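You operate a simulated robot arm through the tools that you are given. There is no shell and no other tool. Be economical: measure what you need, move in short steps, check, and stop when the job is done.

You are at the controls of a simulated two-armed robot. One attempt, no reset.

Task
Put the white jug in the steel sink. Take the blue spacer and leave it on top of the small yellow gloss tin. Put the blue cup in the steel sink. Take the orange foot from the paint bench and put it on top of the black marker post. Take the green peg from the paint bench and put it on top of the blue marker post there. Push the wall cupboard door shut. Take the purple hose adaptor and put it on the top of the cradle bench. Open the cupboard door, fetch the raw offcut and set it on the upper shelf in the grey cupboard, then shut the door. The order is free. Set down upright: white jug, orange foot.

The check looks at the end state, three seconds after you hand in, the way a careful person would. Anything else that was tipped, shoved, dropped, spilled or broken makes it a failure.

Robot
Two 7-joint arms with two-finger parallel grippers on one trunk, on a base that drives. Base frame: it is fixed to the floor where the robot stands at the start and does not move with it; the origin is under the middle of the robot, x ahead of it, y to its left, z up; the surface under the hand at the start is at about z = 0.9. Readings come in m, rad, newtons and seconds.
The left shoulder is at the start at [0.02, 0.138, 1.4], the right one opposite. With the tool pointing down near the work surface each hand reaches from about 0.1 to 0.44 m from the robot's upright axis, wherever it stands, measured 20 degrees to its own side. Places, roughly: black marker post [0.25, 0.25, 1]; blue cup (8x8x6 cm) [0.3, 0.6, 0.9]; blue marker post [0.5, 0, 1]; blue spacer (8x2x5 cm) [0.5, 0.5, 0.9]; cupboard door [-3.5, 8.3, 0.5]; green peg (3x3x10 cm) [0.2, -0.1, 0.9]; orange foot (4x4x5 cm) [0.2, 0.2, 0.9]; purple hose adaptor (4x4x10 cm) [0.6, 1.3, 0.9]; raw offcut (17x5x4 cm) [-0.2, 5, 1]; small yellow gloss tin [0.5, 0.75, 1]; steel sink [0.4, -0.6, 0.7]; top of the cradle bench (60x20 cm) [-3.46, -0.28, 0.76]; upper shelf in the grey cupboard [-3.5, 8.5, 0.5]; wall cupboard door [0.3, 1.2, 1.5]; white jug (13x9x13 cm) [0.5, 0.2, 1]. Payload 1.57 kg a hand.
Tool frame (each hand has its own): the origin (TCP) lies between the finger pads and is the grasp point; the fingertips stand 0.03 m ahead of it; z points along the fingers, y is the line along which they close. The gripper opens to 0.08 m. The fingers are 0.017 m wide and 0.012 m thick; the gripper's body (0.04 by 0.082 m) begins 0.08 m behind the TCP.
Orientation is that of the tool frame in the base frame, as a unit quaternion [x, y, z, w]. With the fingers straight down and closing along the base's y, the tool's x points along the base's -x, its y along +y and its z along -z.

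Tools
- The arms move only by the tool servo_tool. It takes "left_steps", "right_steps" or both (then of equal length, played together; a hand with none holds still); each is a list of rows, each a list of 3 entries, a list of its own where there are three numbers: the turn, a rotation vector about the tool's x, y, z in rad, then the shift along the tool's x, y, z in m, then the gripper command, from -1 (fully open) to 1 (shut), values between in proportion. In form: [[[ax, ay, az], [tx, ty, tz], claw], ...]. A call has 1 to 8 rows; each row shifts and turns the commanded pose from where the row before left it, along the tool's axes as they then stand. A row lasts 0.2 s, in which the tool goes at most 0.05 m and 0.15 rad; a call with a longer step from one row to the next is refused whole, and so is a gripper value outside its range. Where a pose cannot be reached the arm comes as near as it can. A force on the tool above 40 N (or 10 N above the force at the start of the call, whichever is more), or a blocked arm, ends the call early, and 0.2 s more pass. The fingers move at their own pace (about 0.045 m/s each) and stop on an object; they squeeze with about 36 N. The grip force told is the motor's: it shows also when the fingers shut on nothing. Time passes only in rows, and 0.2 s behind the last, so rows that do not move let the fingers close. The reply holds the time, the measured pose of the TCP, the force on the tool along the base axes, the opening and the grip force, in the units named above and with some noise, with the torque about the TCP (base axes, N m) and any sound that the robot's microphone picked up.
- Cameras (640 x 400 px; columns grow to the right, rows downward): "scene" is now at [0.1926, 0.0117, 1.299]; the picture's right is [0.13, -0.99, 0.00], its down [-0.44, -0.06, -0.90] and it looks along [0.89, 0.11, -0.44] (base axes); focal length 214 px, centre (320, 200). "left" rides on the left gripper at [0.072, 0.007, -0.122] in its tool frame; the picture's right is [-0.09, 1.00, 0.00], its down [-0.84, -0.08, -0.54] and it looks along [-0.54, -0.05, 0.84] (tool axes); focal length 238 px, centre (320, 200). "right" rides on the right gripper at [0.072, -0.007, -0.122] in its tool frame; the picture's right is [0.09, 1.00, 0.00], its down [-0.84, 0.08, -0.54] and it looks along [-0.54, 0.05, 0.84] (tool axes); focal length 238 px, centre (320, 200). There is no depth. A picture from a camera that has moved, and an enlarged one, comes with that camera's place and axes in the base frame and with its lens.
- snapshot(camera): a new picture of that camera. The clock stands still meanwhile.
- raise_lower(by): slides the trunk up (or, below 0, down) by that many m; the arms and the scene camera ride with it, the base frame stays. It gives what a move gives, with no picture.
- steer(legs): drives the robot by 1 to 6 legs, each [ahead, left, turn to the left] in m, m and rad, along the robot's own axes; the way and the turn of a leg run together, so that a leg with both is an arc; at most 1.5 m and 3.142 rad a leg. The arms and the cameras ride along, it lands a little off, and it stops where it bumps. It gives what a move gives.
- pan_tilt(pan, tilt): turns the head with the scene camera to pan (to the left, within 1.047 rad either way) and tilt (down, from -0.506 to 1.204), counted from straight ahead of the robot. It gives what a move gives.
- zoom(camera, box): a new picture of the part [left, top, right, bottom] of that camera's present view, enlarged. The clock stands still meanwhile.
- job_done(): hands the job in; it is judged then, once.

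Work in short steps. Places have to be worked out from the pictures, the camera data and where the tool is seen: move nearer, look again, correct. Check each grasp and each placing, and mend what went wrong. You have 493 turns and 264 pictures in all, those below and enlarged ones among them. Open the grippers and draw the arms clear of the work before you hand the job in, unless the task says otherwise; then end with one line.

The tools are called after ">>>" as name(argument=value, ...) on one line, values as JSON. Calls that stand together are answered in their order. servo_tool: Moves the arms, as the interface text tells. Its arguments: {"type":"object","properties":{"left_steps":{"type":"array","items":{"type":"array"}},"right_steps":{"type":"array","items":{"type":"array"}}},"required":[]} The other tools are called the same way: raise_lower (by) slides the trunk up or down; steer (legs) drives the base; pan_tilt (pan, tilt) turns the head that bears the scene camera; snapshot (camera) takes a picture; zoom (camera, box) takes an enlarged picture of a part of a camera's view; job_done () hands the job in.

At the start:

```text
time_s: 0.0
left_eef_pos: [0.3351, 0.2986, 1.2601]
left_orientation: [0.0, 1.0, 0.0, 0.0]
left_ft_force: [0.4, 1.1, -0.5]
left_ft_torque: [-0.01, 0.0, 0.02]
left_opening: 0.0801
left_gripper_force: 0.1
right_eef_pos: [0.3386, -0.0157, 1.2955]
right_orientation: [0.001, 0.998, -0.001, -0.061]
right_ft_force: [0.3, -1.0, 0.8]
right_ft_torque: [-0.03, 0.0, 0.0]
right_opening: 0.08
right_gripper_force: 0.1
trunk travel left (down, up): [-0.775, 0.465]
robot x, y, heading: [-0.0011, 0.0031, 0.004]
head pan, tilt: [0.126, 0.457]
```

scene: 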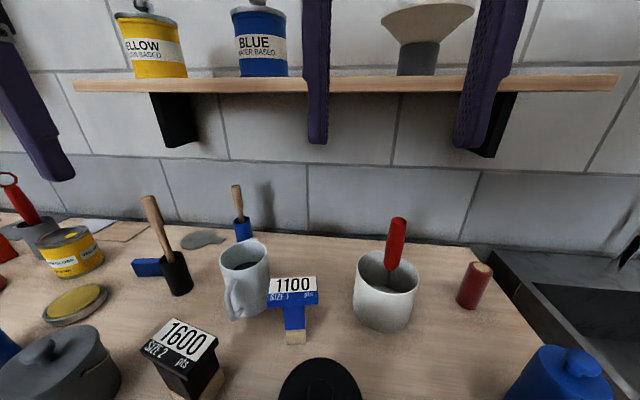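
right: 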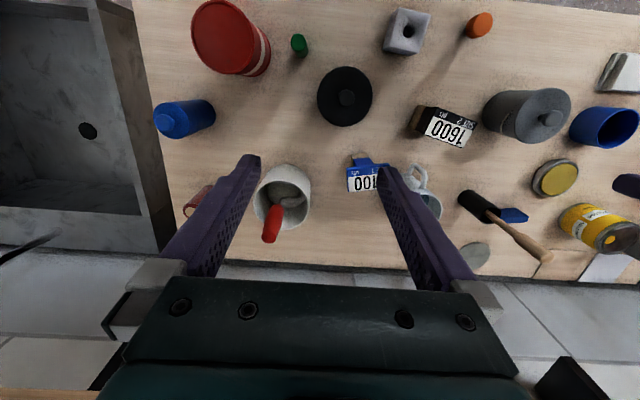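
left: 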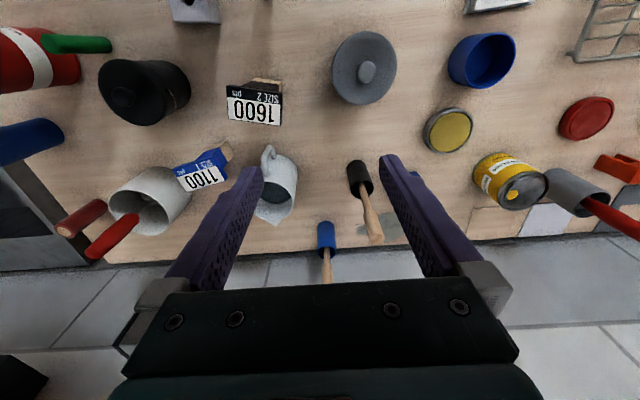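

I'll start by looking over the bench, with the head turned left and right, before moving anything.

>>> pan_tilt(pan=0.0, tilt=1.0)

>>> snapshot(camera="scene")

>>> pan_tilt(pan=1.0, tilt=0.4)

>>> snapshot(camera="scene")

>>> pan_tilt(pan=-1.0, tilt=0.6)

>>> snapshot(camera="scene")

```text
time_s: 1.0
left_eef_pos: [0.3338, 0.2991, 1.2592]
left_orientation: [0.001, 1.0, 0.0, 0.0]
left_ft_force: [-0.1, 0.1, -1.3]
left_ft_torque: [0.01, 0.01, 0.02]
left_opening: 0.0801
left_gripper_force: 0.0
right_eef_pos: [0.3382, -0.0152, 1.2958]
right_orientation: [0.0, 0.998, -0.001, -0.062]
right_ft_force: [-0.1, -0.1, 0.0]
right_ft_torque: [-0.02, -0.02, -0.01]
right_opening: 0.0801
right_gripper_force: 0.0
trunk travel left (down, up): [-0.775, 0.465]
robot x, y, heading: [0.0013, 0.001, -0.0]
head pan, tilt: [0.0, 1.0]
```

```text
260 pictures are left
camera scene: at [0.1713, 0.0002, 1.2542], right [0.0, -1.0, 0.0], down [-0.84, 0.0, -0.54], along [0.54, 0.0, -0.84], focal length 214 px, centre (320, 200)
```

scene: 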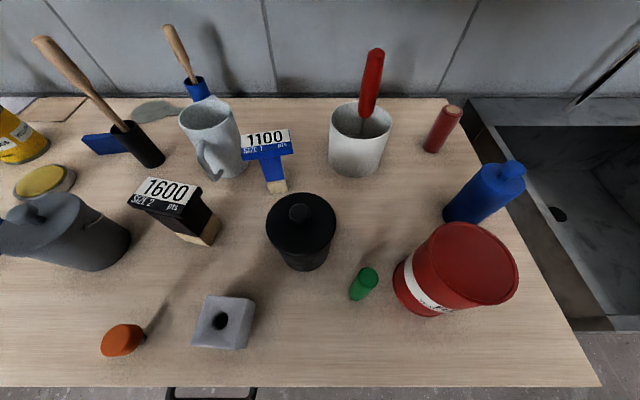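

```text
time_s: 2.2
left_eef_pos: [0.334, 0.2994, 1.2586]
left_orientation: [0.0, 1.0, 0.0, 0.0]
left_ft_force: [0.1, 0.3, 0.3]
left_ft_torque: [-0.05, 0.03, 0.01]
left_opening: 0.0801
left_gripper_force: 0.2
right_eef_pos: [0.3378, -0.0148, 1.2962]
right_orientation: [0.001, 0.998, -0.002, -0.062]
right_ft_force: [0.6, -0.1, -0.2]
right_ft_torque: [0.0, 0.0, 0.0]
right_opening: 0.0801
right_gripper_force: 0.1
trunk travel left (down, up): [-0.775, 0.465]
robot x, y, heading: [0.0016, -0.0006, 0.01]
head pan, tilt: [1.0, 0.4]
```

```text
259 pictures are left
camera scene: at [0.1517, 0.0781, 1.3043], right [0.84, -0.54, 0.0], down [-0.21, -0.33, -0.92], along [0.5, 0.77, -0.39], focal length 214 px, centre (320, 200)
```

scene: 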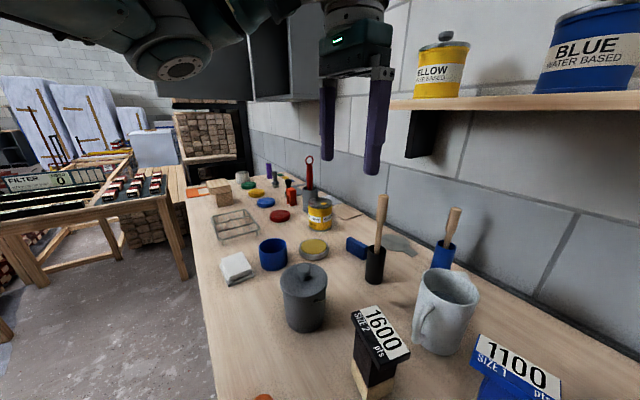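

```text
time_s: 4.2
left_eef_pos: [0.3345, 0.2995, 1.2592]
left_orientation: [0.0, 1.0, 0.0, 0.001]
left_ft_force: [0.8, -0.3, 0.2]
left_ft_torque: [0.01, -0.03, 0.0]
left_opening: 0.0799
left_gripper_force: 0.1
right_eef_pos: [0.3379, -0.0153, 1.2955]
right_orientation: [0.001, 0.998, -0.001, -0.062]
right_ft_force: [0.3, -1.0, -0.1]
right_ft_torque: [-0.01, 0.02, -0.02]
right_opening: 0.0799
right_gripper_force: 0.2
trunk travel left (down, up): [-0.775, 0.465]
robot x, y, heading: [-0.004, 0.0029, -0.006]
head pan, tilt: [-1.0, 0.6]
```

```text
258 pictures are left
camera scene: at [0.1493, -0.0741, 1.2861], right [-0.84, -0.54, 0.0], down [-0.31, 0.48, -0.83], along [0.45, -0.69, -0.56], focal length 214 px, centre (320, 200)
```

scene: 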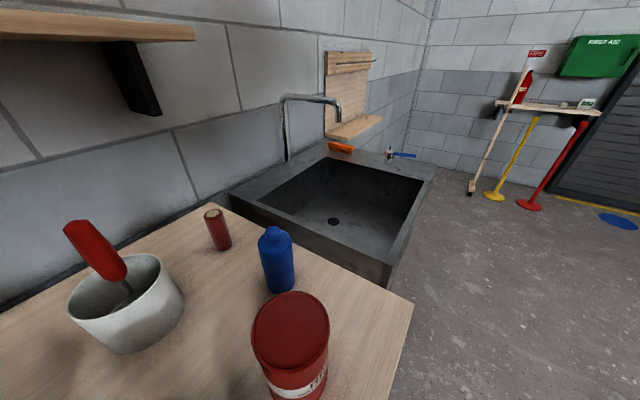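

The overview is clear. I zoom on the two marker posts, tin and spacer to see the shape of their tops.

>>> pan_tilt(pan=0.3, tilt=0.6)

>>> zoom(camera="scene", box=[160, 160, 480, 360])

>>> zoom(camera="scene", box=[0, 100, 240, 250])

>>> zoom(camera="left", box=[160, 40, 480, 240])

```text
time_s: 5.6
left_eef_pos: [0.3345, 0.2987, 1.26]
left_orientation: [0.0, 1.0, 0.0, -0.001]
left_ft_force: [0.2, 0.5, -0.5]
left_ft_torque: [-0.01, 0.03, 0.0]
left_opening: 0.0802
left_gripper_force: 0.1
right_eef_pos: [0.3379, -0.0153, 1.2958]
right_orientation: [0.001, 0.998, -0.001, -0.062]
right_ft_force: [0.2, 0.8, 0.0]
right_ft_torque: [-0.02, -0.02, 0.02]
right_opening: 0.08
right_gripper_force: 0.1
trunk travel left (down, up): [-0.775, 0.465]
robot x, y, heading: [-0.0009, -0.0018, 0.001]
head pan, tilt: [0.3, 0.6]
```

```text
2.00 times, centred on (320, 260) of scene
camera zoom: at [0.186, 0.0263, 1.2861], right [0.29, -0.96, 0.0], down [-0.54, -0.17, -0.83], along [0.79, 0.24, -0.56], focal length 429 px, centre (320, 80)
```

zoom: 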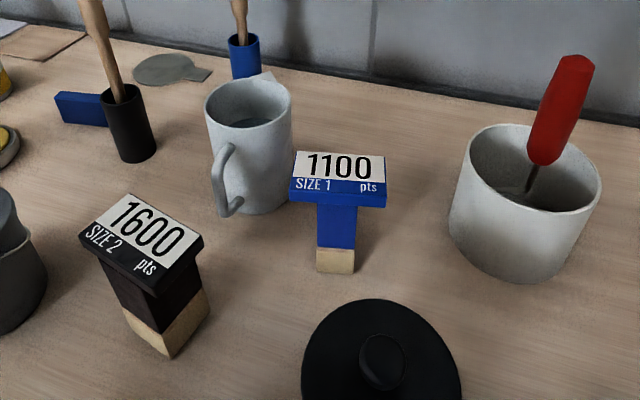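

```text
2.67 times, centred on (120, 175) of scene
camera zoom: at [0.186, 0.0263, 1.2861], right [0.29, -0.96, 0.0], down [-0.54, -0.17, -0.83], along [0.79, 0.24, -0.56], focal length 572 px, centre (853, 267)
```

zoom: 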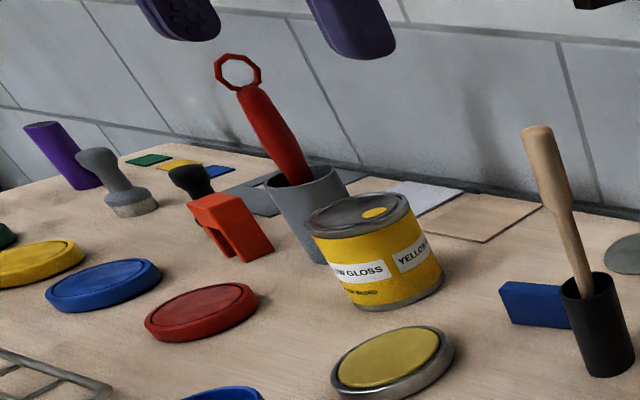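

```text
2.00 times, centred on (320, 140) of left
camera zoom: at [0.2626, 0.305, 1.3818], right [0.09, 1.0, 0.0], down [0.84, -0.08, 0.54], along [0.54, -0.05, -0.84], focal length 477 px, centre (320, 320)
```

zoom: 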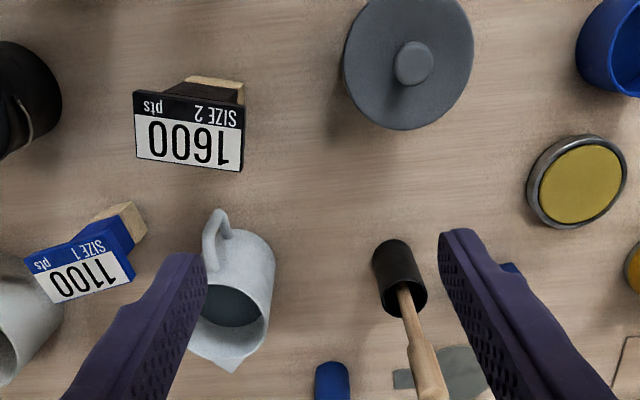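

The posts have flat tops, and the jug seems to hold liquid. I check how near the base stands to the bench.

>>> pan_tilt(pan=0.0, tilt=1.2)

>>> snapshot(camera="scene")

>>> zoom(camera="right", box=[240, 0, 560, 200])

```text
time_s: 6.6
left_eef_pos: [0.3348, 0.2992, 1.2595]
left_orientation: [-0.001, 1.0, -0.001, -0.001]
left_ft_force: [0.2, 0.9, 0.5]
left_ft_torque: [0.02, -0.02, 0.05]
left_opening: 0.0803
left_gripper_force: 0.1
right_eef_pos: [0.3374, -0.0166, 1.2954]
right_orientation: [0.001, 0.998, -0.002, -0.062]
right_ft_force: [-0.7, 0.5, -1.2]
right_ft_torque: [0.04, 0.03, -0.01]
right_opening: 0.0798
right_gripper_force: 0.1
trunk travel left (down, up): [-0.775, 0.465]
robot x, y, heading: [0.0011, 0.0012, -0.005]
head pan, tilt: [0.0, 1.201]
```

```text
254 pictures are left
camera scene: at [0.1575, 0.0002, 1.2416], right [0.0, -1.0, 0.0], down [-0.93, 0.0, -0.36], along [0.36, 0.0, -0.93], focal length 214 px, centre (320, 200)
```

scene: 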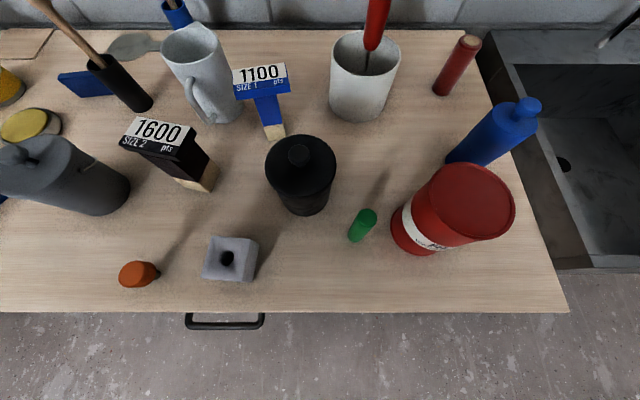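

```text
2.00 times, centred on (400, 100) of right
camera zoom: at [0.2817, -0.0219, 1.4249], right [-0.09, 1.0, 0.01], down [0.9, 0.08, 0.43], along [0.43, 0.05, -0.9], focal length 477 px, centre (160, 400)
```

zoom: 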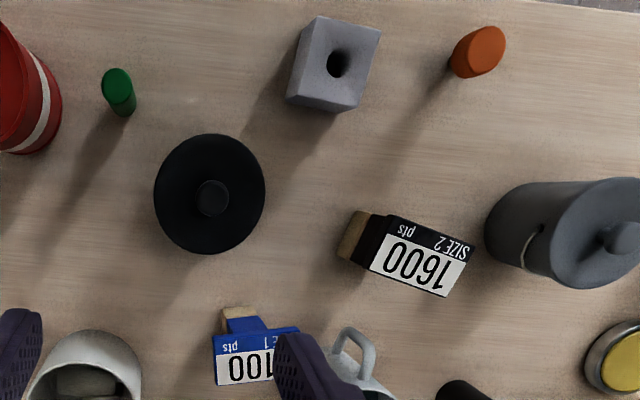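

The orange foot comes out at about [0.168, 0.24] and the green peg at about [0.226, -0.055]. I bring the left hand above the foot and look.

>>> servo_tool(left_steps=[[[0, 0, 0], [0.042, -0.015, 0.0], -1], [[0, 0, 0], [0.042, -0.015, 0.0], -1], [[0, 0, 0], [0.042, -0.015, 0.02], -1], [[0, 0, 0], [0.04, -0.015, 0.03], -1], [[0, 0, 0], [0, 0, 0.04], -1], [[0, 0, 0], [0, 0, 0.04], -1], [[0, 0, 0], [0, 0, 0.04], -1]])

>>> snapshot(camera="left")

```text
refused: row 4 steps farther than a row can; nothing moved
```

```text
252 pictures are left
camera left: at [0.2626, 0.305, 1.3818], right [0.09, 1.0, 0.0], down [0.84, -0.08, 0.54], along [0.54, -0.05, -0.84], focal length 238 px, centre (320, 200)
```

left: 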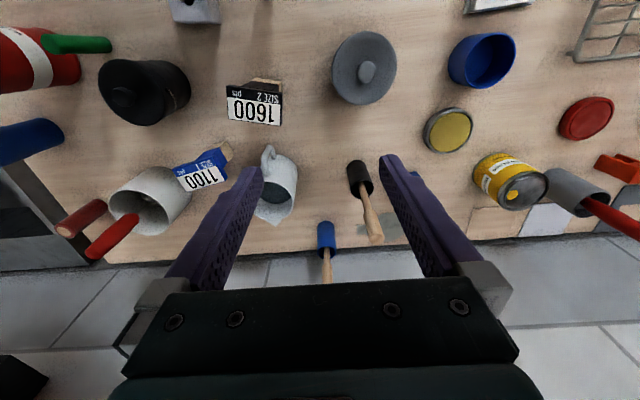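

One row was slightly too long. I'm splitting it up.

>>> servo_tool(left_steps=[[[0, 0, 0], [0.042, -0.015, 0.0], -1], [[0, 0, 0], [0.042, -0.015, 0.0], -1], [[0, 0, 0], [0.042, -0.015, 0.02], -1], [[0, 0, 0], [0.04, -0.015, 0.01], -1], [[0, 0, 0], [0, 0, 0.04], -1], [[0, 0, 0], [0, 0, 0.04], -1], [[0, 0, 0], [0, 0, 0.04], -1]])

>>> snapshot(camera="left")

```text
time_s: 8.2
left_eef_pos: [0.2045, 0.2532, 1.1168]
left_orientation: [0.0, 1.0, 0.0, 0.001]
left_ft_force: [0.4, 0.2, 0.1]
left_ft_torque: [0.0, 0.02, 0.0]
left_opening: 0.0801
left_gripper_force: 0.1
left hand out of reach, approached as far as the arm can: row 4, 5
right_eef_pos: [0.3377, -0.014, 1.2954]
right_orientation: [0.001, 0.998, -0.001, -0.062]
right_ft_force: [0.4, -0.8, 0.2]
right_ft_torque: [0.0, -0.02, 0.0]
right_opening: 0.0803
right_gripper_force: 0.0
trunk travel left (down, up): [-0.775, 0.465]
robot x, y, heading: [0.0008, -0.0015, -0.004]
head pan, tilt: [0.0, 1.201]
```

```text
251 pictures are left
camera left: at [0.1322, 0.2582, 1.2393], right [0.09, 1.0, 0.0], down [0.84, -0.08, 0.54], along [0.54, -0.05, -0.84], focal length 238 px, centre (320, 200)
```

left: 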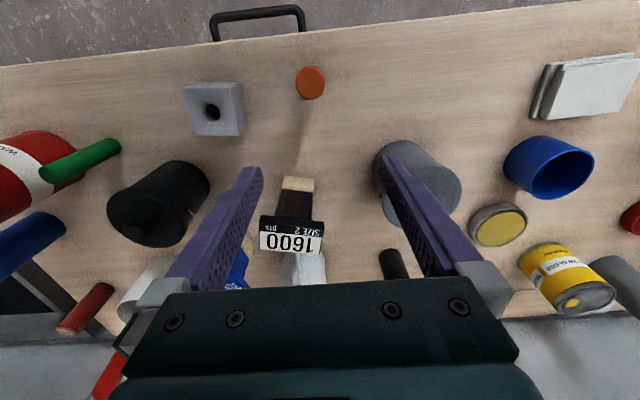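

The foot is at about [0.165, 0.245], with the hand at [0.2045, 0.253, 1.117]. I move over it and lower the hand part way.

>>> servo_tool(left_steps=[[[0, 0, 0], [0.02, -0.004, 0.03], -1], [[0, 0, 0], [0.02, -0.004, 0.03], -1], [[0, 0, 0], [0, 0, 0.04], -1], [[0, 0, 0], [0, 0, 0], -1]])

>>> snapshot(camera="left")

```text
time_s: 9.2
left_eef_pos: [0.1651, 0.2457, 1.0163]
left_orientation: [0.0, 1.0, 0.0, 0.0]
left_ft_force: [-0.7, -1.3, 0.3]
left_ft_torque: [0.01, 0.03, -0.03]
left_opening: 0.0797
left_gripper_force: 0.0
right_eef_pos: [0.339, -0.0159, 1.2948]
right_orientation: [0.001, 0.998, 0.0, -0.061]
right_ft_force: [-0.6, 0.1, -0.8]
right_ft_torque: [0.01, 0.01, 0.02]
right_opening: 0.0798
right_gripper_force: 0.0
trunk travel left (down, up): [-0.775, 0.465]
robot x, y, heading: [0.0017, 0.0002, -0.004]
head pan, tilt: [0.0, 1.201]
```

```text
250 pictures are left
camera left: at [0.0916, 0.2514, 1.1386], right [0.09, 1.0, 0.0], down [0.84, -0.08, 0.54], along [0.54, -0.05, -0.84], focal length 238 px, centre (320, 200)
```

left: 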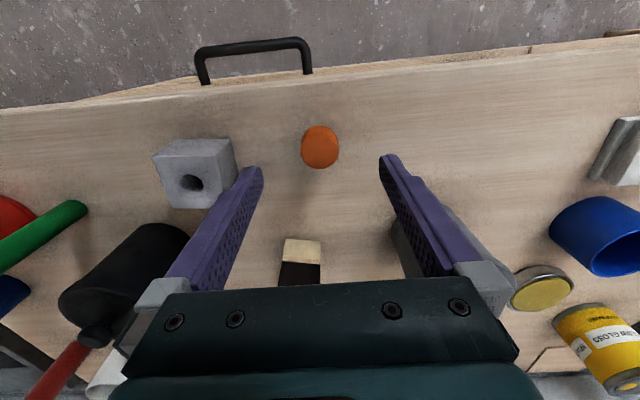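

The hand is centred above the foot, so I descend and grip.

>>> servo_tool(left_steps=[[[0, 0, 0], [0, 0, 0.04], -1], [[0, 0, 0], [0, 0, 0.041], -1], [[0, 0, 0], [0, 0, 0], -1], [[0, 0, 0], [0, 0, 0], 1], [[0, 0, 0], [0, 0, 0], 1], [[0, 0, 0], [0, 0, 0], 1], [[0, 0, 0], [0, 0, 0], 1]])

>>> snapshot(camera="left")

```text
time_s: 10.8
left_eef_pos: [0.165, 0.2441, 0.9367]
left_orientation: [0.0, 1.0, 0.0, 0.001]
left_ft_force: [-0.2, 0.0, 0.8]
left_ft_torque: [0.02, -0.03, 0.03]
left_opening: 0.0326
left_gripper_force: 23.7
right_eef_pos: [0.3385, -0.0156, 1.2947]
right_orientation: [0.001, 0.998, 0.0, -0.063]
right_ft_force: [0.3, 0.1, -0.1]
right_ft_torque: [-0.01, 0.0, 0.0]
right_opening: 0.0798
right_gripper_force: 0.1
trunk travel left (down, up): [-0.775, 0.465]
robot x, y, heading: [-0.001, -0.0008, -0.001]
head pan, tilt: [0.0, 1.201]
```

```text
249 pictures are left
camera left: at [0.0922, 0.2507, 1.0588], right [0.09, 1.0, 0.0], down [0.84, -0.08, 0.54], along [0.54, -0.05, -0.84], focal length 238 px, centre (320, 200)
```

left: 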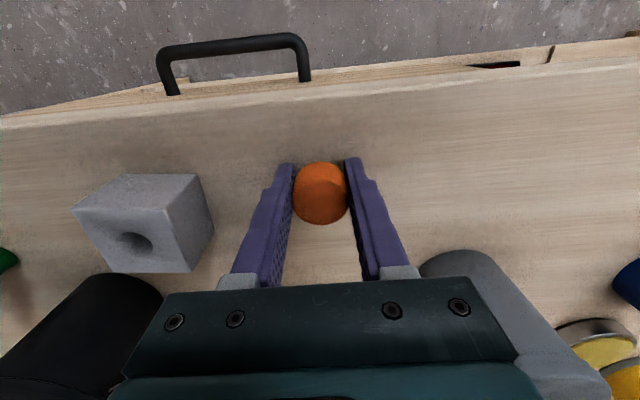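

It's gripped with a 3.3 cm opening. I lift and then measure the black post's top from above.

>>> servo_tool(left_steps=[[[0, 0, 0], [0, 0, -0.04], 1], [[0, 0, 0], [0, 0, -0.04], 1], [[0, 0, 0], [0, 0, -0.04], 1], [[0, 0, 0], [-0.02, 0, -0.04], 1], [[0, 0, 0], [-0.02, 0, -0.03], 1], [[0, 0, 0], [-0.03, 0, -0.02], 1]])

>>> snapshot(camera="left")

>>> pan_tilt(pan=0.3, tilt=0.9)

>>> snapshot(camera="scene")

```text
time_s: 12.2
left_eef_pos: [0.2342, 0.2444, 1.1462]
left_orientation: [-0.001, 1.0, 0.0, -0.001]
left_ft_force: [-0.3, -0.6, 0.0]
left_ft_torque: [0.02, 0.0, 0.0]
left_opening: 0.032
left_gripper_force: 35.3
right_eef_pos: [0.3386, -0.0153, 1.2954]
right_orientation: [0.001, 0.998, -0.001, -0.062]
right_ft_force: [0.3, 0.1, -0.4]
right_ft_torque: [-0.01, 0.0, 0.0]
right_opening: 0.08
right_gripper_force: 0.1
trunk travel left (down, up): [-0.775, 0.465]
robot x, y, heading: [-0.0003, 0.0017, 0.001]
head pan, tilt: [0.0, 1.201]
```

```text
248 pictures are left
camera left: at [0.1629, 0.2511, 1.2691], right [0.09, 1.0, 0.0], down [0.84, -0.08, 0.54], along [0.54, -0.05, -0.84], focal length 238 px, centre (320, 200)
```

left: 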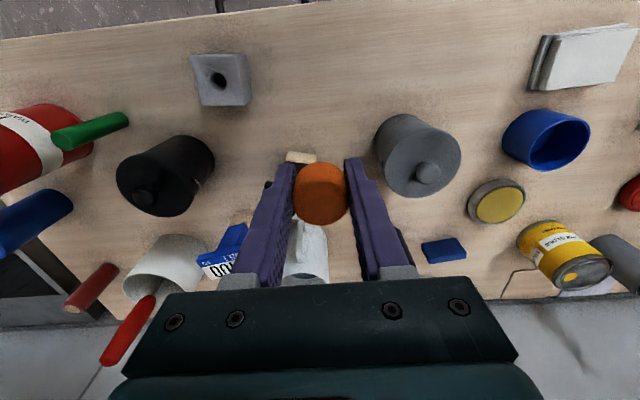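

```text
time_s: 13.0
left_eef_pos: [0.2346, 0.2447, 1.1463]
left_orientation: [0.0, 1.0, 0.0, 0.0]
left_ft_force: [-1.0, -0.2, -0.5]
left_ft_torque: [-0.01, 0.01, -0.02]
left_opening: 0.0318
left_gripper_force: 35.9
right_eef_pos: [0.3381, -0.015, 1.2941]
right_orientation: [0.0, 0.998, -0.001, -0.062]
right_ft_force: [-0.2, 0.6, 0.9]
right_ft_torque: [0.01, -0.01, 0.01]
right_opening: 0.08
right_gripper_force: 0.1
trunk travel left (down, up): [-0.775, 0.465]
robot x, y, heading: [0.0019, 0.0018, 0.003]
head pan, tilt: [0.3, 0.901]
```

```text
247 pictures are left
camera scene: at [0.1736, 0.0224, 1.2613], right [0.29, -0.96, 0.0], down [-0.75, -0.23, -0.62], along [0.59, 0.18, -0.78], focal length 214 px, centre (320, 200)
```

scene: 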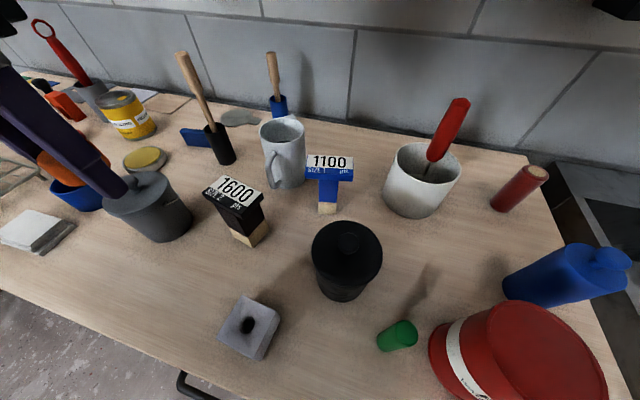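

I zoom on the posts for exact measuring.

>>> zoom(camera="scene", box=[180, 130, 380, 255])

```text
3.20 times, centred on (280, 192) of scene
camera zoom: at [0.1736, 0.0224, 1.2613], right [0.29, -0.96, 0.0], down [-0.75, -0.23, -0.62], along [0.59, 0.18, -0.78], focal length 686 px, centre (448, 224)
```

zoom: 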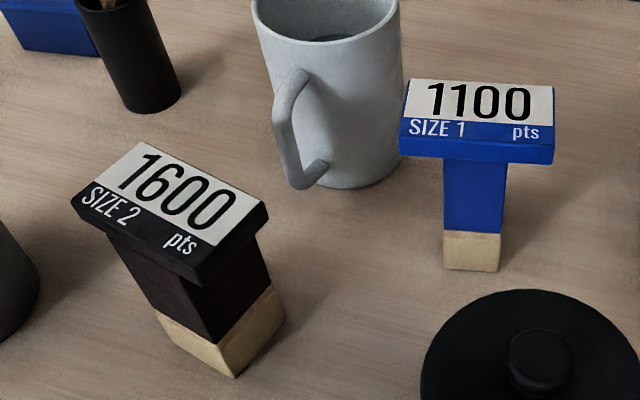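

Two views agree on the black post's top: [0.327, 0.2045, 1.020]. The foot's bottom is about 0.037 below the TCP. I move over it.

>>> servo_tool(left_steps=[[[0, 0, 0], [-0.035, -0.014, 0], 1], [[0, 0, 0], [-0.035, -0.014, 0], 1], [[0, 0, 0], [-0.0225, -0.012, 0], 1], [[0, 0, 0], [0, 0, 0.04], 1], [[0, 0, 0], [0, 0, 0.02], 1], [[0, 0, 0], [0, 0, 0], 1]])

>>> snapshot(camera="scene")

>>> snapshot(camera="left")

```text
time_s: 14.4
left_eef_pos: [0.3277, 0.2042, 1.0855]
left_orientation: [-0.001, 1.0, 0.001, 0.001]
left_ft_force: [0.2, 0.0, -0.5]
left_ft_torque: [0.01, -0.02, 0.02]
left_opening: 0.0319
left_gripper_force: 35.5
right_eef_pos: [0.3384, -0.0151, 1.2949]
right_orientation: [0.0, 0.998, -0.002, -0.062]
right_ft_force: [0.0, 0.1, -0.2]
right_ft_torque: [0.0, 0.02, 0.02]
right_opening: 0.0798
right_gripper_force: 0.1
trunk travel left (down, up): [-0.775, 0.465]
robot x, y, heading: [0.0021, 0.0015, -0.0]
head pan, tilt: [0.3, 0.901]
```

```text
245 pictures are left
camera scene: at [0.1737, 0.0225, 1.2613], right [0.3, -0.96, 0.0], down [-0.75, -0.23, -0.62], along [0.59, 0.18, -0.78], focal length 214 px, centre (320, 200)
```

scene: 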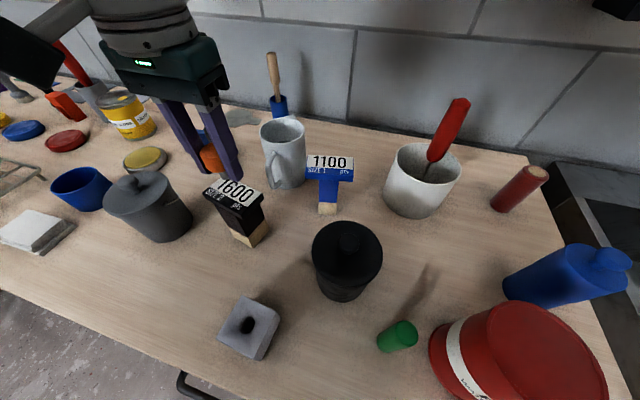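

```text
244 pictures are left
camera left: at [0.2555, 0.2106, 1.2084], right [0.09, 1.0, 0.0], down [0.84, -0.08, 0.54], along [0.54, -0.05, -0.84], focal length 238 px, centre (320, 200)
```

left: 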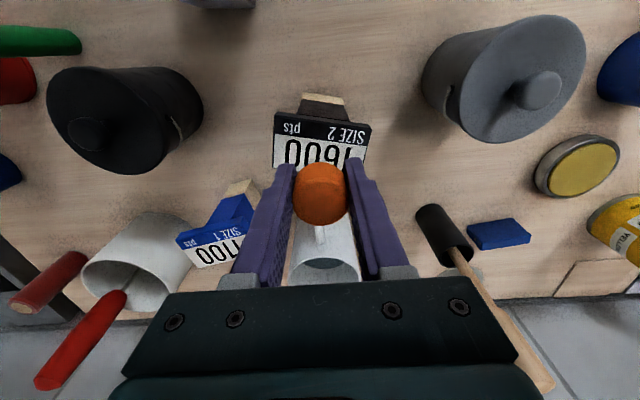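

The foot is centred over the plate. I lower gently toward contact.

>>> servo_tool(left_steps=[[[0, 0, 0], [0, 0, 0.018], 1], [[0, 0, 0], [0, 0, 0.005], 1], [[0, 0, 0], [0, 0, 0.003], 1], [[0, 0, 0], [0, 0, 0], 1]])

>>> zoom(camera="scene", box=[150, 110, 310, 210])

```text
time_s: 15.4
left_eef_pos: [0.3265, 0.2054, 1.0604]
left_orientation: [0.0, 1.0, 0.0, 0.0]
left_ft_force: [-0.8, -0.3, -0.8]
left_ft_torque: [-0.02, 0.0, -0.03]
left_opening: 0.0319
left_gripper_force: 35.5
right_eef_pos: [0.3378, -0.0152, 1.2958]
right_orientation: [0.001, 0.998, 0.0, -0.062]
right_ft_force: [-0.1, 0.4, 0.1]
right_ft_torque: [-0.02, -0.01, -0.03]
right_opening: 0.0801
right_gripper_force: 0.1
trunk travel left (down, up): [-0.775, 0.465]
robot x, y, heading: [-0.0027, 0.0015, 0.001]
head pan, tilt: [0.3, 0.901]
```

```text
4.00 times, centred on (230, 160) of scene
camera zoom: at [0.1737, 0.0225, 1.2613], right [0.3, -0.96, 0.0], down [-0.75, -0.23, -0.62], along [0.59, 0.18, -0.78], focal length 858 px, centre (680, 360)
```

zoom: 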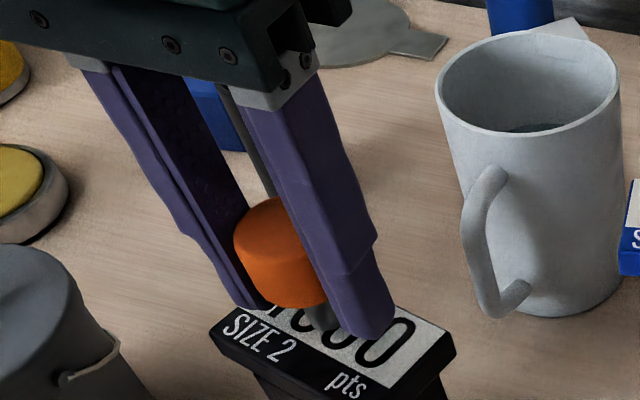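

A grey stem seems visible under the orange part. I zoom closer to understand the object's shape before setting it down.

>>> zoom(camera="scene", box=[195, 150, 259, 190])

```text
10.00 times, centred on (227, 170) of scene
camera zoom: at [0.1737, 0.0225, 1.2613], right [0.3, -0.96, 0.0], down [-0.75, -0.23, -0.62], along [0.59, 0.18, -0.78], focal length 2145 px, centre (1250, 500)
```

zoom: 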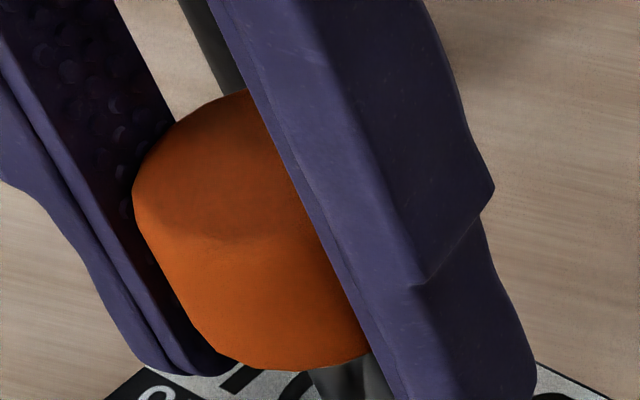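

I lift it to get a side view of its underside.

>>> servo_tool(left_steps=[[[0, 0, 0], [0, 0, -0.04], 1], [[0, 0, 0], [0, 0, -0.045], 1], [[0, 0, 0], [0, 0, -0.045], 1], [[0, 0, 0], [0, 0, -0.04], 1], [[0, 0, 0], [0, 0, 0], 1]])

>>> pan_tilt(pan=0.6, tilt=0.3)

>>> snapshot(camera="scene")

```text
time_s: 16.6
left_eef_pos: [0.3259, 0.2058, 1.2302]
left_orientation: [0.0, 1.0, 0.001, 0.0]
left_ft_force: [-0.3, 0.0, -1.3]
left_ft_torque: [0.0, 0.0, 0.0]
left_opening: 0.0321
left_gripper_force: 36.0
right_eef_pos: [0.3386, -0.0154, 1.2959]
right_orientation: [0.002, 0.998, -0.001, -0.062]
right_ft_force: [0.7, 0.9, 0.3]
right_ft_torque: [-0.02, 0.02, -0.02]
right_opening: 0.0799
right_gripper_force: 0.0
trunk travel left (down, up): [-0.775, 0.465]
robot x, y, heading: [0.0004, 0.0005, 0.003]
head pan, tilt: [0.3, 0.901]
```

```text
time_s: 17.6
left_eef_pos: [0.326, 0.2056, 1.2299]
left_orientation: [0.0, 1.0, 0.0, 0.0]
left_ft_force: [-0.3, 0.4, -0.9]
left_ft_torque: [0.01, 0.0, -0.02]
left_opening: 0.0321
left_gripper_force: 35.5
right_eef_pos: [0.3381, -0.0144, 1.2951]
right_orientation: [0.001, 0.998, -0.001, -0.062]
right_ft_force: [0.6, -0.5, -0.1]
right_ft_torque: [-0.03, 0.01, 0.0]
right_opening: 0.0801
right_gripper_force: 0.0
trunk travel left (down, up): [-0.775, 0.465]
robot x, y, heading: [-0.0021, 0.0023, 0.001]
head pan, tilt: [0.6, 0.3]
```

```text
241 pictures are left
camera scene: at [0.1786, 0.0529, 1.3135], right [0.56, -0.83, 0.0], down [-0.24, -0.17, -0.95], along [0.79, 0.54, -0.3], focal length 214 px, centre (320, 200)
```

scene: 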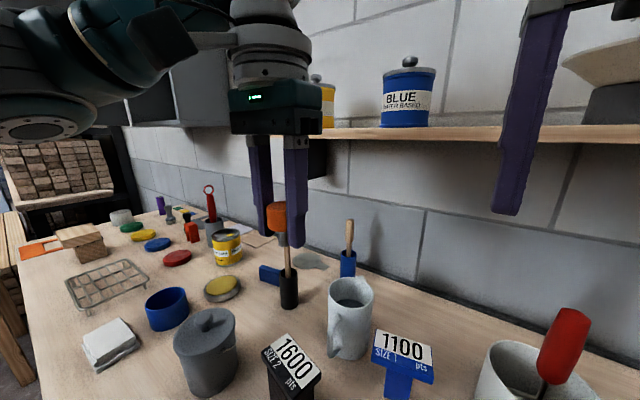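

>>> zoom(camera="scene", box=[220, 170, 348, 250])

```text
5.00 times, centred on (284, 210) of scene
camera zoom: at [0.1786, 0.0529, 1.3135], right [0.56, -0.83, 0.0], down [-0.24, -0.17, -0.95], along [0.79, 0.54, -0.3], focal length 1072 px, centre (500, 150)
```

zoom: 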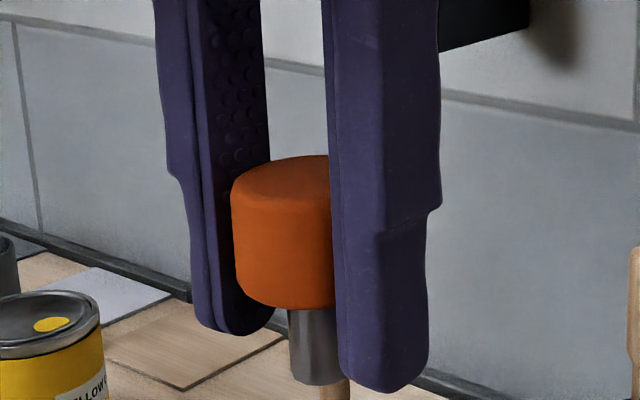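

The foot is an orange cap on a short metal stud, found standing stud-down, so I keep that orientation. Going back down to the post.

>>> servo_tool(left_steps=[[[0, 0, 0], [0, 0, 0.045], 1], [[0, 0, 0], [0, 0, 0.045], 1], [[0, 0, 0], [0, 0, 0.045], 1], [[0, 0, 0], [0, 0, 0.035], 1], [[0, 0, 0], [0, 0, 0.002], 1], [[0, 0, 0], [0, 0, 0], 1]])

>>> pan_tilt(pan=0.5, tilt=0.8)

>>> zoom(camera="scene", box=[240, 130, 368, 210])

```text
time_s: 19.0
left_eef_pos: [0.3274, 0.2026, 1.0575]
left_orientation: [0.0, 1.0, 0.0, 0.0]
left_ft_force: [0.2, -0.6, -1.1]
left_ft_torque: [0.02, 0.03, 0.0]
left_opening: 0.0321
left_gripper_force: 35.3
right_eef_pos: [0.3383, -0.0152, 1.2957]
right_orientation: [0.001, 0.998, 0.0, -0.062]
right_ft_force: [-0.2, -0.1, -0.4]
right_ft_torque: [0.02, 0.01, 0.02]
right_opening: 0.0798
right_gripper_force: 0.0
trunk travel left (down, up): [-0.775, 0.465]
robot x, y, heading: [-0.0007, -0.0019, -0.001]
head pan, tilt: [0.6, 0.3]
```

```text
time_s: 20.0
left_eef_pos: [0.3263, 0.2046, 1.0588]
left_orientation: [0.0, 1.0, 0.0, 0.0]
left_ft_force: [0.0, -0.2, 0.1]
left_ft_torque: [0.01, -0.03, 0.0]
left_opening: 0.0319
left_gripper_force: 35.8
right_eef_pos: [0.338, -0.0144, 1.2957]
right_orientation: [0.001, 0.998, 0.0, -0.061]
right_ft_force: [0.3, -0.6, 0.0]
right_ft_torque: [-0.04, 0.01, 0.01]
right_opening: 0.0798
right_gripper_force: 0.1
trunk travel left (down, up): [-0.775, 0.465]
robot x, y, heading: [-0.0007, 0.0037, 0.001]
head pan, tilt: [0.499, 0.799]
```

```text
5.00 times, centred on (304, 170) of scene
camera zoom: at [0.1724, 0.0388, 1.2693], right [0.48, -0.88, 0.0], down [-0.63, -0.34, -0.7], along [0.61, 0.33, -0.72], focal length 1072 px, centre (400, 350)
```

zoom: 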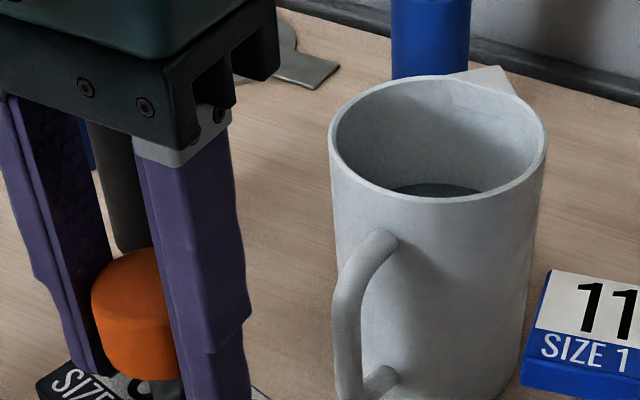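

No contact yet. I creep down in 2 mm steps.

>>> servo_tool(left_steps=[[[0, 0, 0], [0, 0, 0.002], 1], [[0, 0, 0], [0, 0, 0], 1]])

>>> servo_tool(left_steps=[[[0, 0, 0], [0, 0, 0.002], 1], [[0, 0, 0], [0, 0, 0], 1]])

>>> zoom(camera="scene", box=[220, 160, 316, 220])

```text
time_s: 20.6
left_eef_pos: [0.3272, 0.2048, 1.0557]
left_orientation: [0.001, 1.0, 0.0, -0.001]
left_ft_force: [-1.2, -0.6, 2.5]
left_ft_torque: [0.01, 0.01, -0.02]
left_opening: 0.0318
left_gripper_force: 36.4
right_eef_pos: [0.3376, -0.0152, 1.2953]
right_orientation: [0.001, 0.998, -0.001, -0.062]
right_ft_force: [-1.2, -0.2, 0.2]
right_ft_torque: [0.0, 0.02, 0.0]
right_opening: 0.08
right_gripper_force: 0.0
trunk travel left (down, up): [-0.775, 0.465]
robot x, y, heading: [-0.0048, 0.0004, 0.001]
head pan, tilt: [0.499, 0.799]
```

```text
time_s: 21.2
left_eef_pos: [0.3285, 0.2037, 1.0556]
left_orientation: [0.001, 1.0, -0.002, 0.002]
left_ft_force: [-6.0, -1.6, 27.4]
left_ft_torque: [-0.07, 0.11, -0.02]
left_opening: 0.0319
left_gripper_force: 35.7
right_eef_pos: [0.338, -0.015, 1.2964]
right_orientation: [0.001, 0.998, 0.0, -0.062]
right_ft_force: [-0.2, -0.4, -0.3]
right_ft_torque: [-0.01, 0.01, -0.02]
right_opening: 0.08
right_gripper_force: 0.1
trunk travel left (down, up): [-0.775, 0.465]
robot x, y, heading: [-0.0016, 0.0051, 0.001]
head pan, tilt: [0.499, 0.799]
```

```text
6.67 times, centred on (268, 190) of scene
camera zoom: at [0.1729, 0.0393, 1.2698], right [0.48, -0.88, 0.0], down [-0.63, -0.34, -0.7], along [0.61, 0.33, -0.72], focal length 1430 px, centre (667, 267)
```

zoom: 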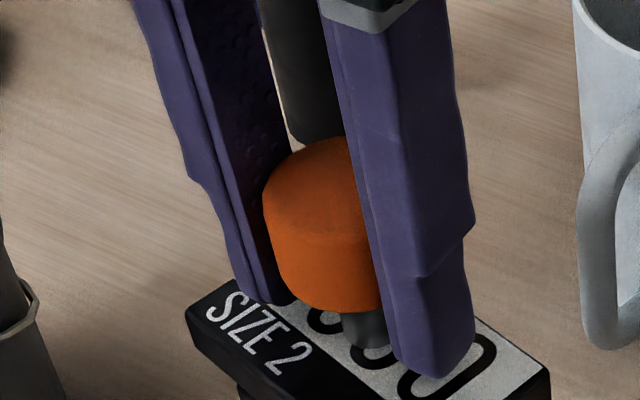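

Contact is at about TCP z 1.056. I ease back up 2 mm, then release gently.

>>> servo_tool(left_steps=[[[0, 0, 0], [0, 0, -0.002], 1], [[0, 0, 0], [0, 0, 0], 1], [[0, 0, 0], [0, 0, 0], 0.1], [[0, 0, 0], [0, 0, 0], 0.0], [[0, 0, 0], [0, 0, 0], -0.3], [[0, 0, 0], [0, 0, 0], -0.6], [[0, 0, 0], [0, 0, 0], -1]])

>>> zoom(camera="scene", box=[220, 160, 316, 220])

>>> snapshot(camera="left")

```text
time_s: 22.8
left_eef_pos: [0.3266, 0.204, 1.0565]
left_orientation: [0.0, 1.0, 0.0, 0.0]
left_ft_force: [-0.5, -0.5, 0.0]
left_ft_torque: [0.01, 0.0, -0.04]
left_opening: 0.0801
left_gripper_force: 0.0
right_eef_pos: [0.3383, -0.0163, 1.2956]
right_orientation: [0.001, 0.998, 0.0, -0.062]
right_ft_force: [-0.8, 0.3, -1.0]
right_ft_torque: [0.04, 0.0, 0.0]
right_opening: 0.08
right_gripper_force: 0.1
trunk travel left (down, up): [-0.775, 0.465]
robot x, y, heading: [-0.0005, -0.0025, 0.003]
head pan, tilt: [0.499, 0.799]
```

```text
6.67 times, centred on (268, 190) of scene
camera zoom: at [0.1724, 0.0388, 1.2693], right [0.48, -0.88, 0.0], down [-0.63, -0.34, -0.7], along [0.61, 0.33, -0.72], focal length 1430 px, centre (667, 267)
```

zoom: 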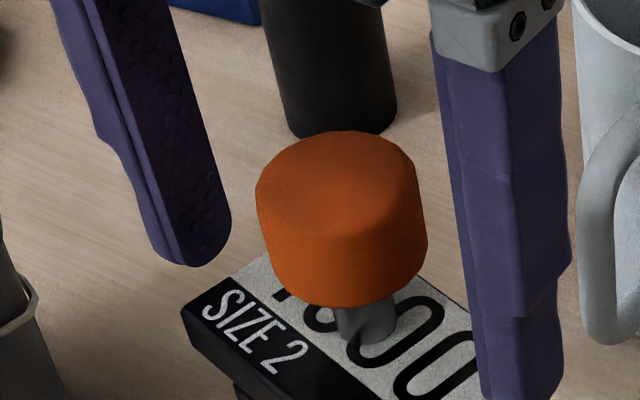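

```text
236 pictures are left
camera left: at [0.255, 0.2104, 1.1787], right [0.09, 1.0, 0.0], down [0.84, -0.08, 0.54], along [0.54, -0.05, -0.84], focal length 238 px, centre (320, 200)
```

left: 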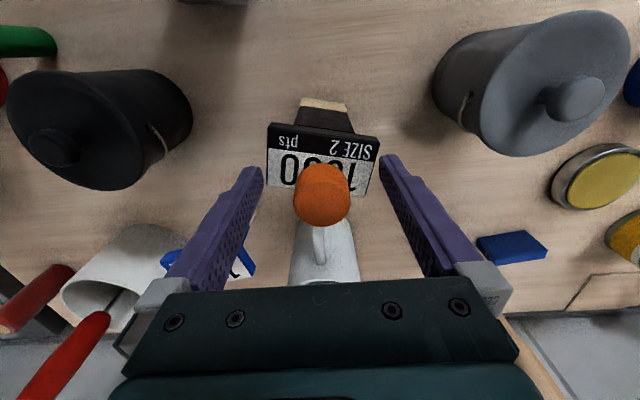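

The foot stands upright on the black post. I withdraw the left hand upward and level the right hand.

>>> servo_tool(left_steps=[[[0, 0, 0], [0, 0, -0.045], -1], [[0, 0, 0], [0, 0, -0.045], -1], [[0, 0, 0], [0, 0, -0.045], -1], [[0, 0, 0], [0, 0, -0.045], -1], [[0, 0, 0], [0, 0, -0.03], -1]], right_steps=[[[0, -0.124, 0], [0, 0, 0], -1], [[0, 0, 0], [0, 0, 0], -1], [[0, 0, 0], [0, 0, 0], -1], [[0, 0, 0], [0, 0, 0], -1], [[0, 0, 0], [0, 0, 0], -1]])

>>> steer(legs=[[0, 0.18, 0]])

>>> snapshot(camera="right")

```text
time_s: 24.0
left_eef_pos: [0.3246, 0.2046, 1.2636]
left_orientation: [-0.001, 1.0, 0.002, -0.006]
left_ft_force: [0.8, 0.4, -0.6]
left_ft_torque: [-0.01, 0.01, -0.01]
left_opening: 0.0801
left_gripper_force: 0.1
right_eef_pos: [0.338, -0.0157, 1.2927]
right_orientation: [0.0, 1.0, -0.001, -0.004]
right_ft_force: [0.2, -0.3, 0.1]
right_ft_torque: [0.01, 0.04, -0.01]
right_opening: 0.0798
right_gripper_force: 0.1
trunk travel left (down, up): [-0.775, 0.465]
robot x, y, heading: [-0.0, -0.0022, 0.001]
head pan, tilt: [0.499, 0.799]
```

```text
time_s: 25.5
left_eef_pos: [0.3268, 0.3851, 1.2639]
left_orientation: [0.001, 1.0, 0.002, -0.003]
left_ft_force: [-0.4, -0.1, 0.7]
left_ft_torque: [-0.01, 0.02, -0.01]
left_opening: 0.0797
left_gripper_force: 0.1
right_eef_pos: [0.3375, 0.1664, 1.2935]
right_orientation: [0.003, 1.0, 0.0, -0.003]
right_ft_force: [0.1, -0.9, -0.4]
right_ft_torque: [0.03, 0.0, 0.05]
right_opening: 0.0801
right_gripper_force: 0.1
trunk travel left (down, up): [-0.775, 0.465]
robot x, y, heading: [-0.0026, 0.1833, 0.001]
head pan, tilt: [0.499, 0.799]
```

```text
235 pictures are left
camera right: at [0.2665, 0.1588, 1.4154], right [-0.09, 1.0, 0.0], down [0.84, 0.07, 0.54], along [0.53, 0.05, -0.84], focal length 238 px, centre (320, 200)
```

right: 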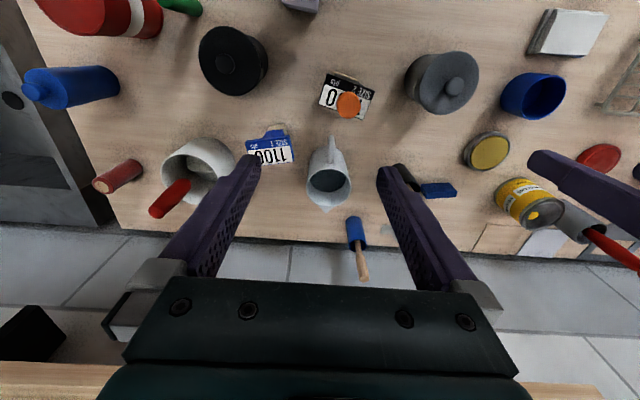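

The orange foot still stands. I move the right hand above the green peg.

>>> servo_tool(right_steps=[[[0, 0, 0], [0.018, -0.044, 0.0], -1], [[0, 0, 0], [0.018, -0.044, 0.0], -1], [[0, 0, 0], [0.018, -0.044, 0.01], -1], [[0, 0, 0], [0.018, -0.044, 0.01], -1], [[0, 0, 0], [0.02, -0.044, 0.01], -1], [[0, 0, 0], [0.02, 0, 0.04], -1], [[0, 0, 0], [0, 0, 0.045], -1], [[0, 0, 0], [0, 0, 0.0], -1]])

>>> snapshot(camera="right")

```text
time_s: 26.5
left_eef_pos: [0.3263, 0.3859, 1.2646]
left_orientation: [0.001, 1.0, 0.001, -0.004]
left_ft_force: [-0.2, 0.1, -0.2]
left_ft_torque: [0.0, -0.02, -0.03]
left_opening: 0.0801
left_gripper_force: 0.0
right_eef_pos: [0.2453, -0.0196, 1.2394]
right_orientation: [-0.01, 0.996, -0.053, -0.078]
right_ft_force: [0.0, 0.1, 0.1]
right_ft_torque: [0.0, 0.01, 0.02]
right_opening: 0.08
right_gripper_force: 0.0
trunk travel left (down, up): [-0.775, 0.465]
robot x, y, heading: [0.0034, 0.1806, 0.003]
head pan, tilt: [0.499, 0.799]
stopped in row 5 (right hand): the arm was blocked; the commanded pose is now the measured one
```

```text
234 pictures are left
camera right: at [0.1921, -0.0139, 1.37], right [-0.12, 0.99, -0.09], down [0.91, 0.15, 0.39], along [0.4, -0.03, -0.91], focal length 238 px, centre (320, 200)
```

right: 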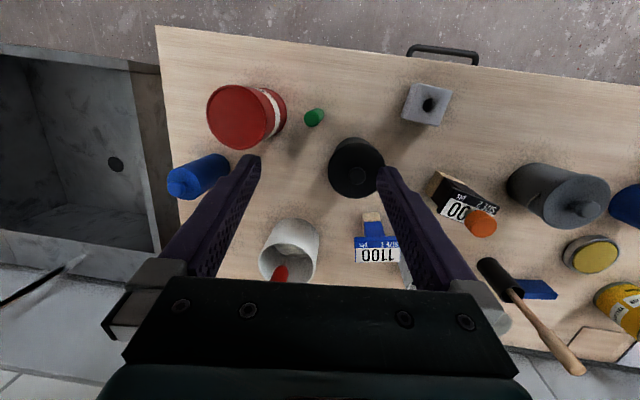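

The arm hit a joint limit while high up. I re-level it while descending.

>>> servo_tool(right_steps=[[[0, 0, 0], [0, 0, 0.04], -1], [[-0.053, -0.078, 0.01], [0, 0, 0.03], -1], [[-0.053, -0.078, 0.01], [0, 0, 0.03], -1], [[0, 0, 0], [0, 0, 0.0], -1]])

```text
time_s: 27.5
left_eef_pos: [0.3258, 0.3854, 1.2634]
left_orientation: [0.001, 1.0, 0.002, -0.004]
left_ft_force: [0.5, 0.6, 0.5]
left_ft_torque: [0.02, -0.01, 0.0]
left_opening: 0.0803
left_gripper_force: 0.0
right_eef_pos: [0.2314, -0.029, 1.1401]
right_orientation: [-0.001, 1.0, 0.0, -0.001]
right_ft_force: [0.4, 0.6, -0.1]
right_ft_torque: [0.01, 0.03, 0.03]
right_opening: 0.08
right_gripper_force: 0.1
trunk travel left (down, up): [-0.775, 0.465]
robot x, y, heading: [-0.0031, 0.1828, 0.002]
head pan, tilt: [0.499, 0.799]
```

Level again. I move over the peg and look.

>>> servo_tool(right_steps=[[[0, 0, 0], [0.005, -0.026, 0.02], -1], [[0, 0, 0], [0, 0, 0.03], -1], [[0, 0, 0], [0, 0, 0.0], -1]])

>>> snapshot(camera="right")

```text
time_s: 28.3
left_eef_pos: [0.3261, 0.3853, 1.2637]
left_orientation: [0.002, 1.0, 0.002, -0.005]
left_ft_force: [-1.1, 0.7, -0.3]
left_ft_torque: [0.02, -0.02, -0.01]
left_opening: 0.08
left_gripper_force: 0.0
right_eef_pos: [0.227, -0.0541, 1.0904]
right_orientation: [-0.002, 1.0, 0.0, 0.0]
right_ft_force: [0.0, -0.3, -0.6]
right_ft_torque: [0.0, 0.01, 0.02]
right_opening: 0.0799
right_gripper_force: 0.0
trunk travel left (down, up): [-0.775, 0.465]
robot x, y, heading: [0.0034, 0.1817, -0.006]
head pan, tilt: [0.499, 0.799]
```

```text
233 pictures are left
camera right: at [0.1537, -0.0621, 1.2116], right [-0.1, 1.0, 0.0], down [0.84, 0.08, 0.54], along [0.54, 0.05, -0.84], focal length 238 px, centre (320, 200)
```

right: 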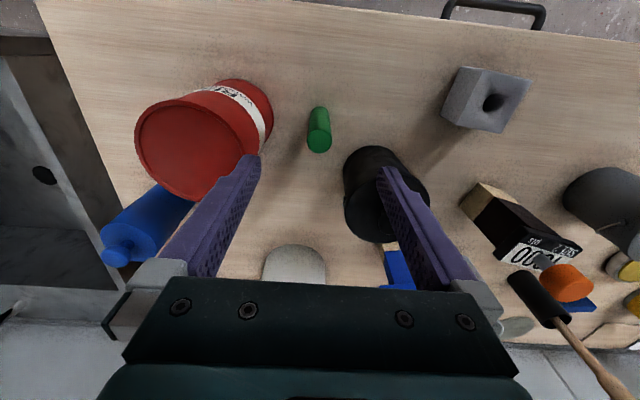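

The peg is centred at [0.226, -0.056], but the red tin's side is at about y = -0.109. I narrow the fingers to about 5.5 cm before going down.

>>> servo_tool(right_steps=[[[0, 0, 0], [0, 0, 0.0], -0.375], [[0, 0, 0], [0, 0, 0.02], -0.375], [[0, 0, 0], [0, 0, 0.03], -0.375], [[0, 0, 0], [0, 0, 0.035], -0.375], [[0, 0, 0], [0, 0, 0.03], -0.375], [[0, 0, 0], [0, 0, 0.0], -0.375]])

>>> snapshot(camera="right")

```text
time_s: 29.7
left_eef_pos: [0.3272, 0.3854, 1.2629]
left_orientation: [0.001, 1.0, 0.002, -0.004]
left_ft_force: [0.6, -0.6, 0.2]
left_ft_torque: [0.02, 0.04, -0.03]
left_opening: 0.0798
left_gripper_force: 0.1
right_eef_pos: [0.2259, -0.0533, 0.9751]
right_orientation: [-0.001, 1.0, -0.001, 0.0]
right_ft_force: [-0.2, -0.3, 0.4]
right_ft_torque: [0.01, 0.04, 0.0]
right_opening: 0.055
right_gripper_force: 0.0
trunk travel left (down, up): [-0.775, 0.465]
robot x, y, heading: [0.0031, 0.181, -0.003]
head pan, tilt: [0.499, 0.799]
```

```text
232 pictures are left
camera right: at [0.1532, -0.0611, 1.0968], right [-0.1, 1.0, 0.0], down [0.84, 0.08, 0.54], along [0.54, 0.05, -0.84], focal length 238 px, centre (320, 200)
```

right: 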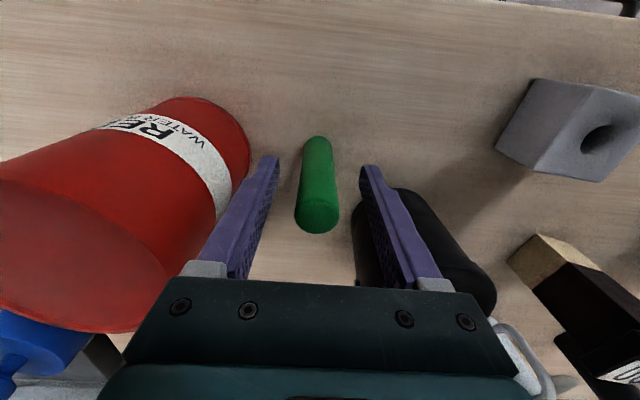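

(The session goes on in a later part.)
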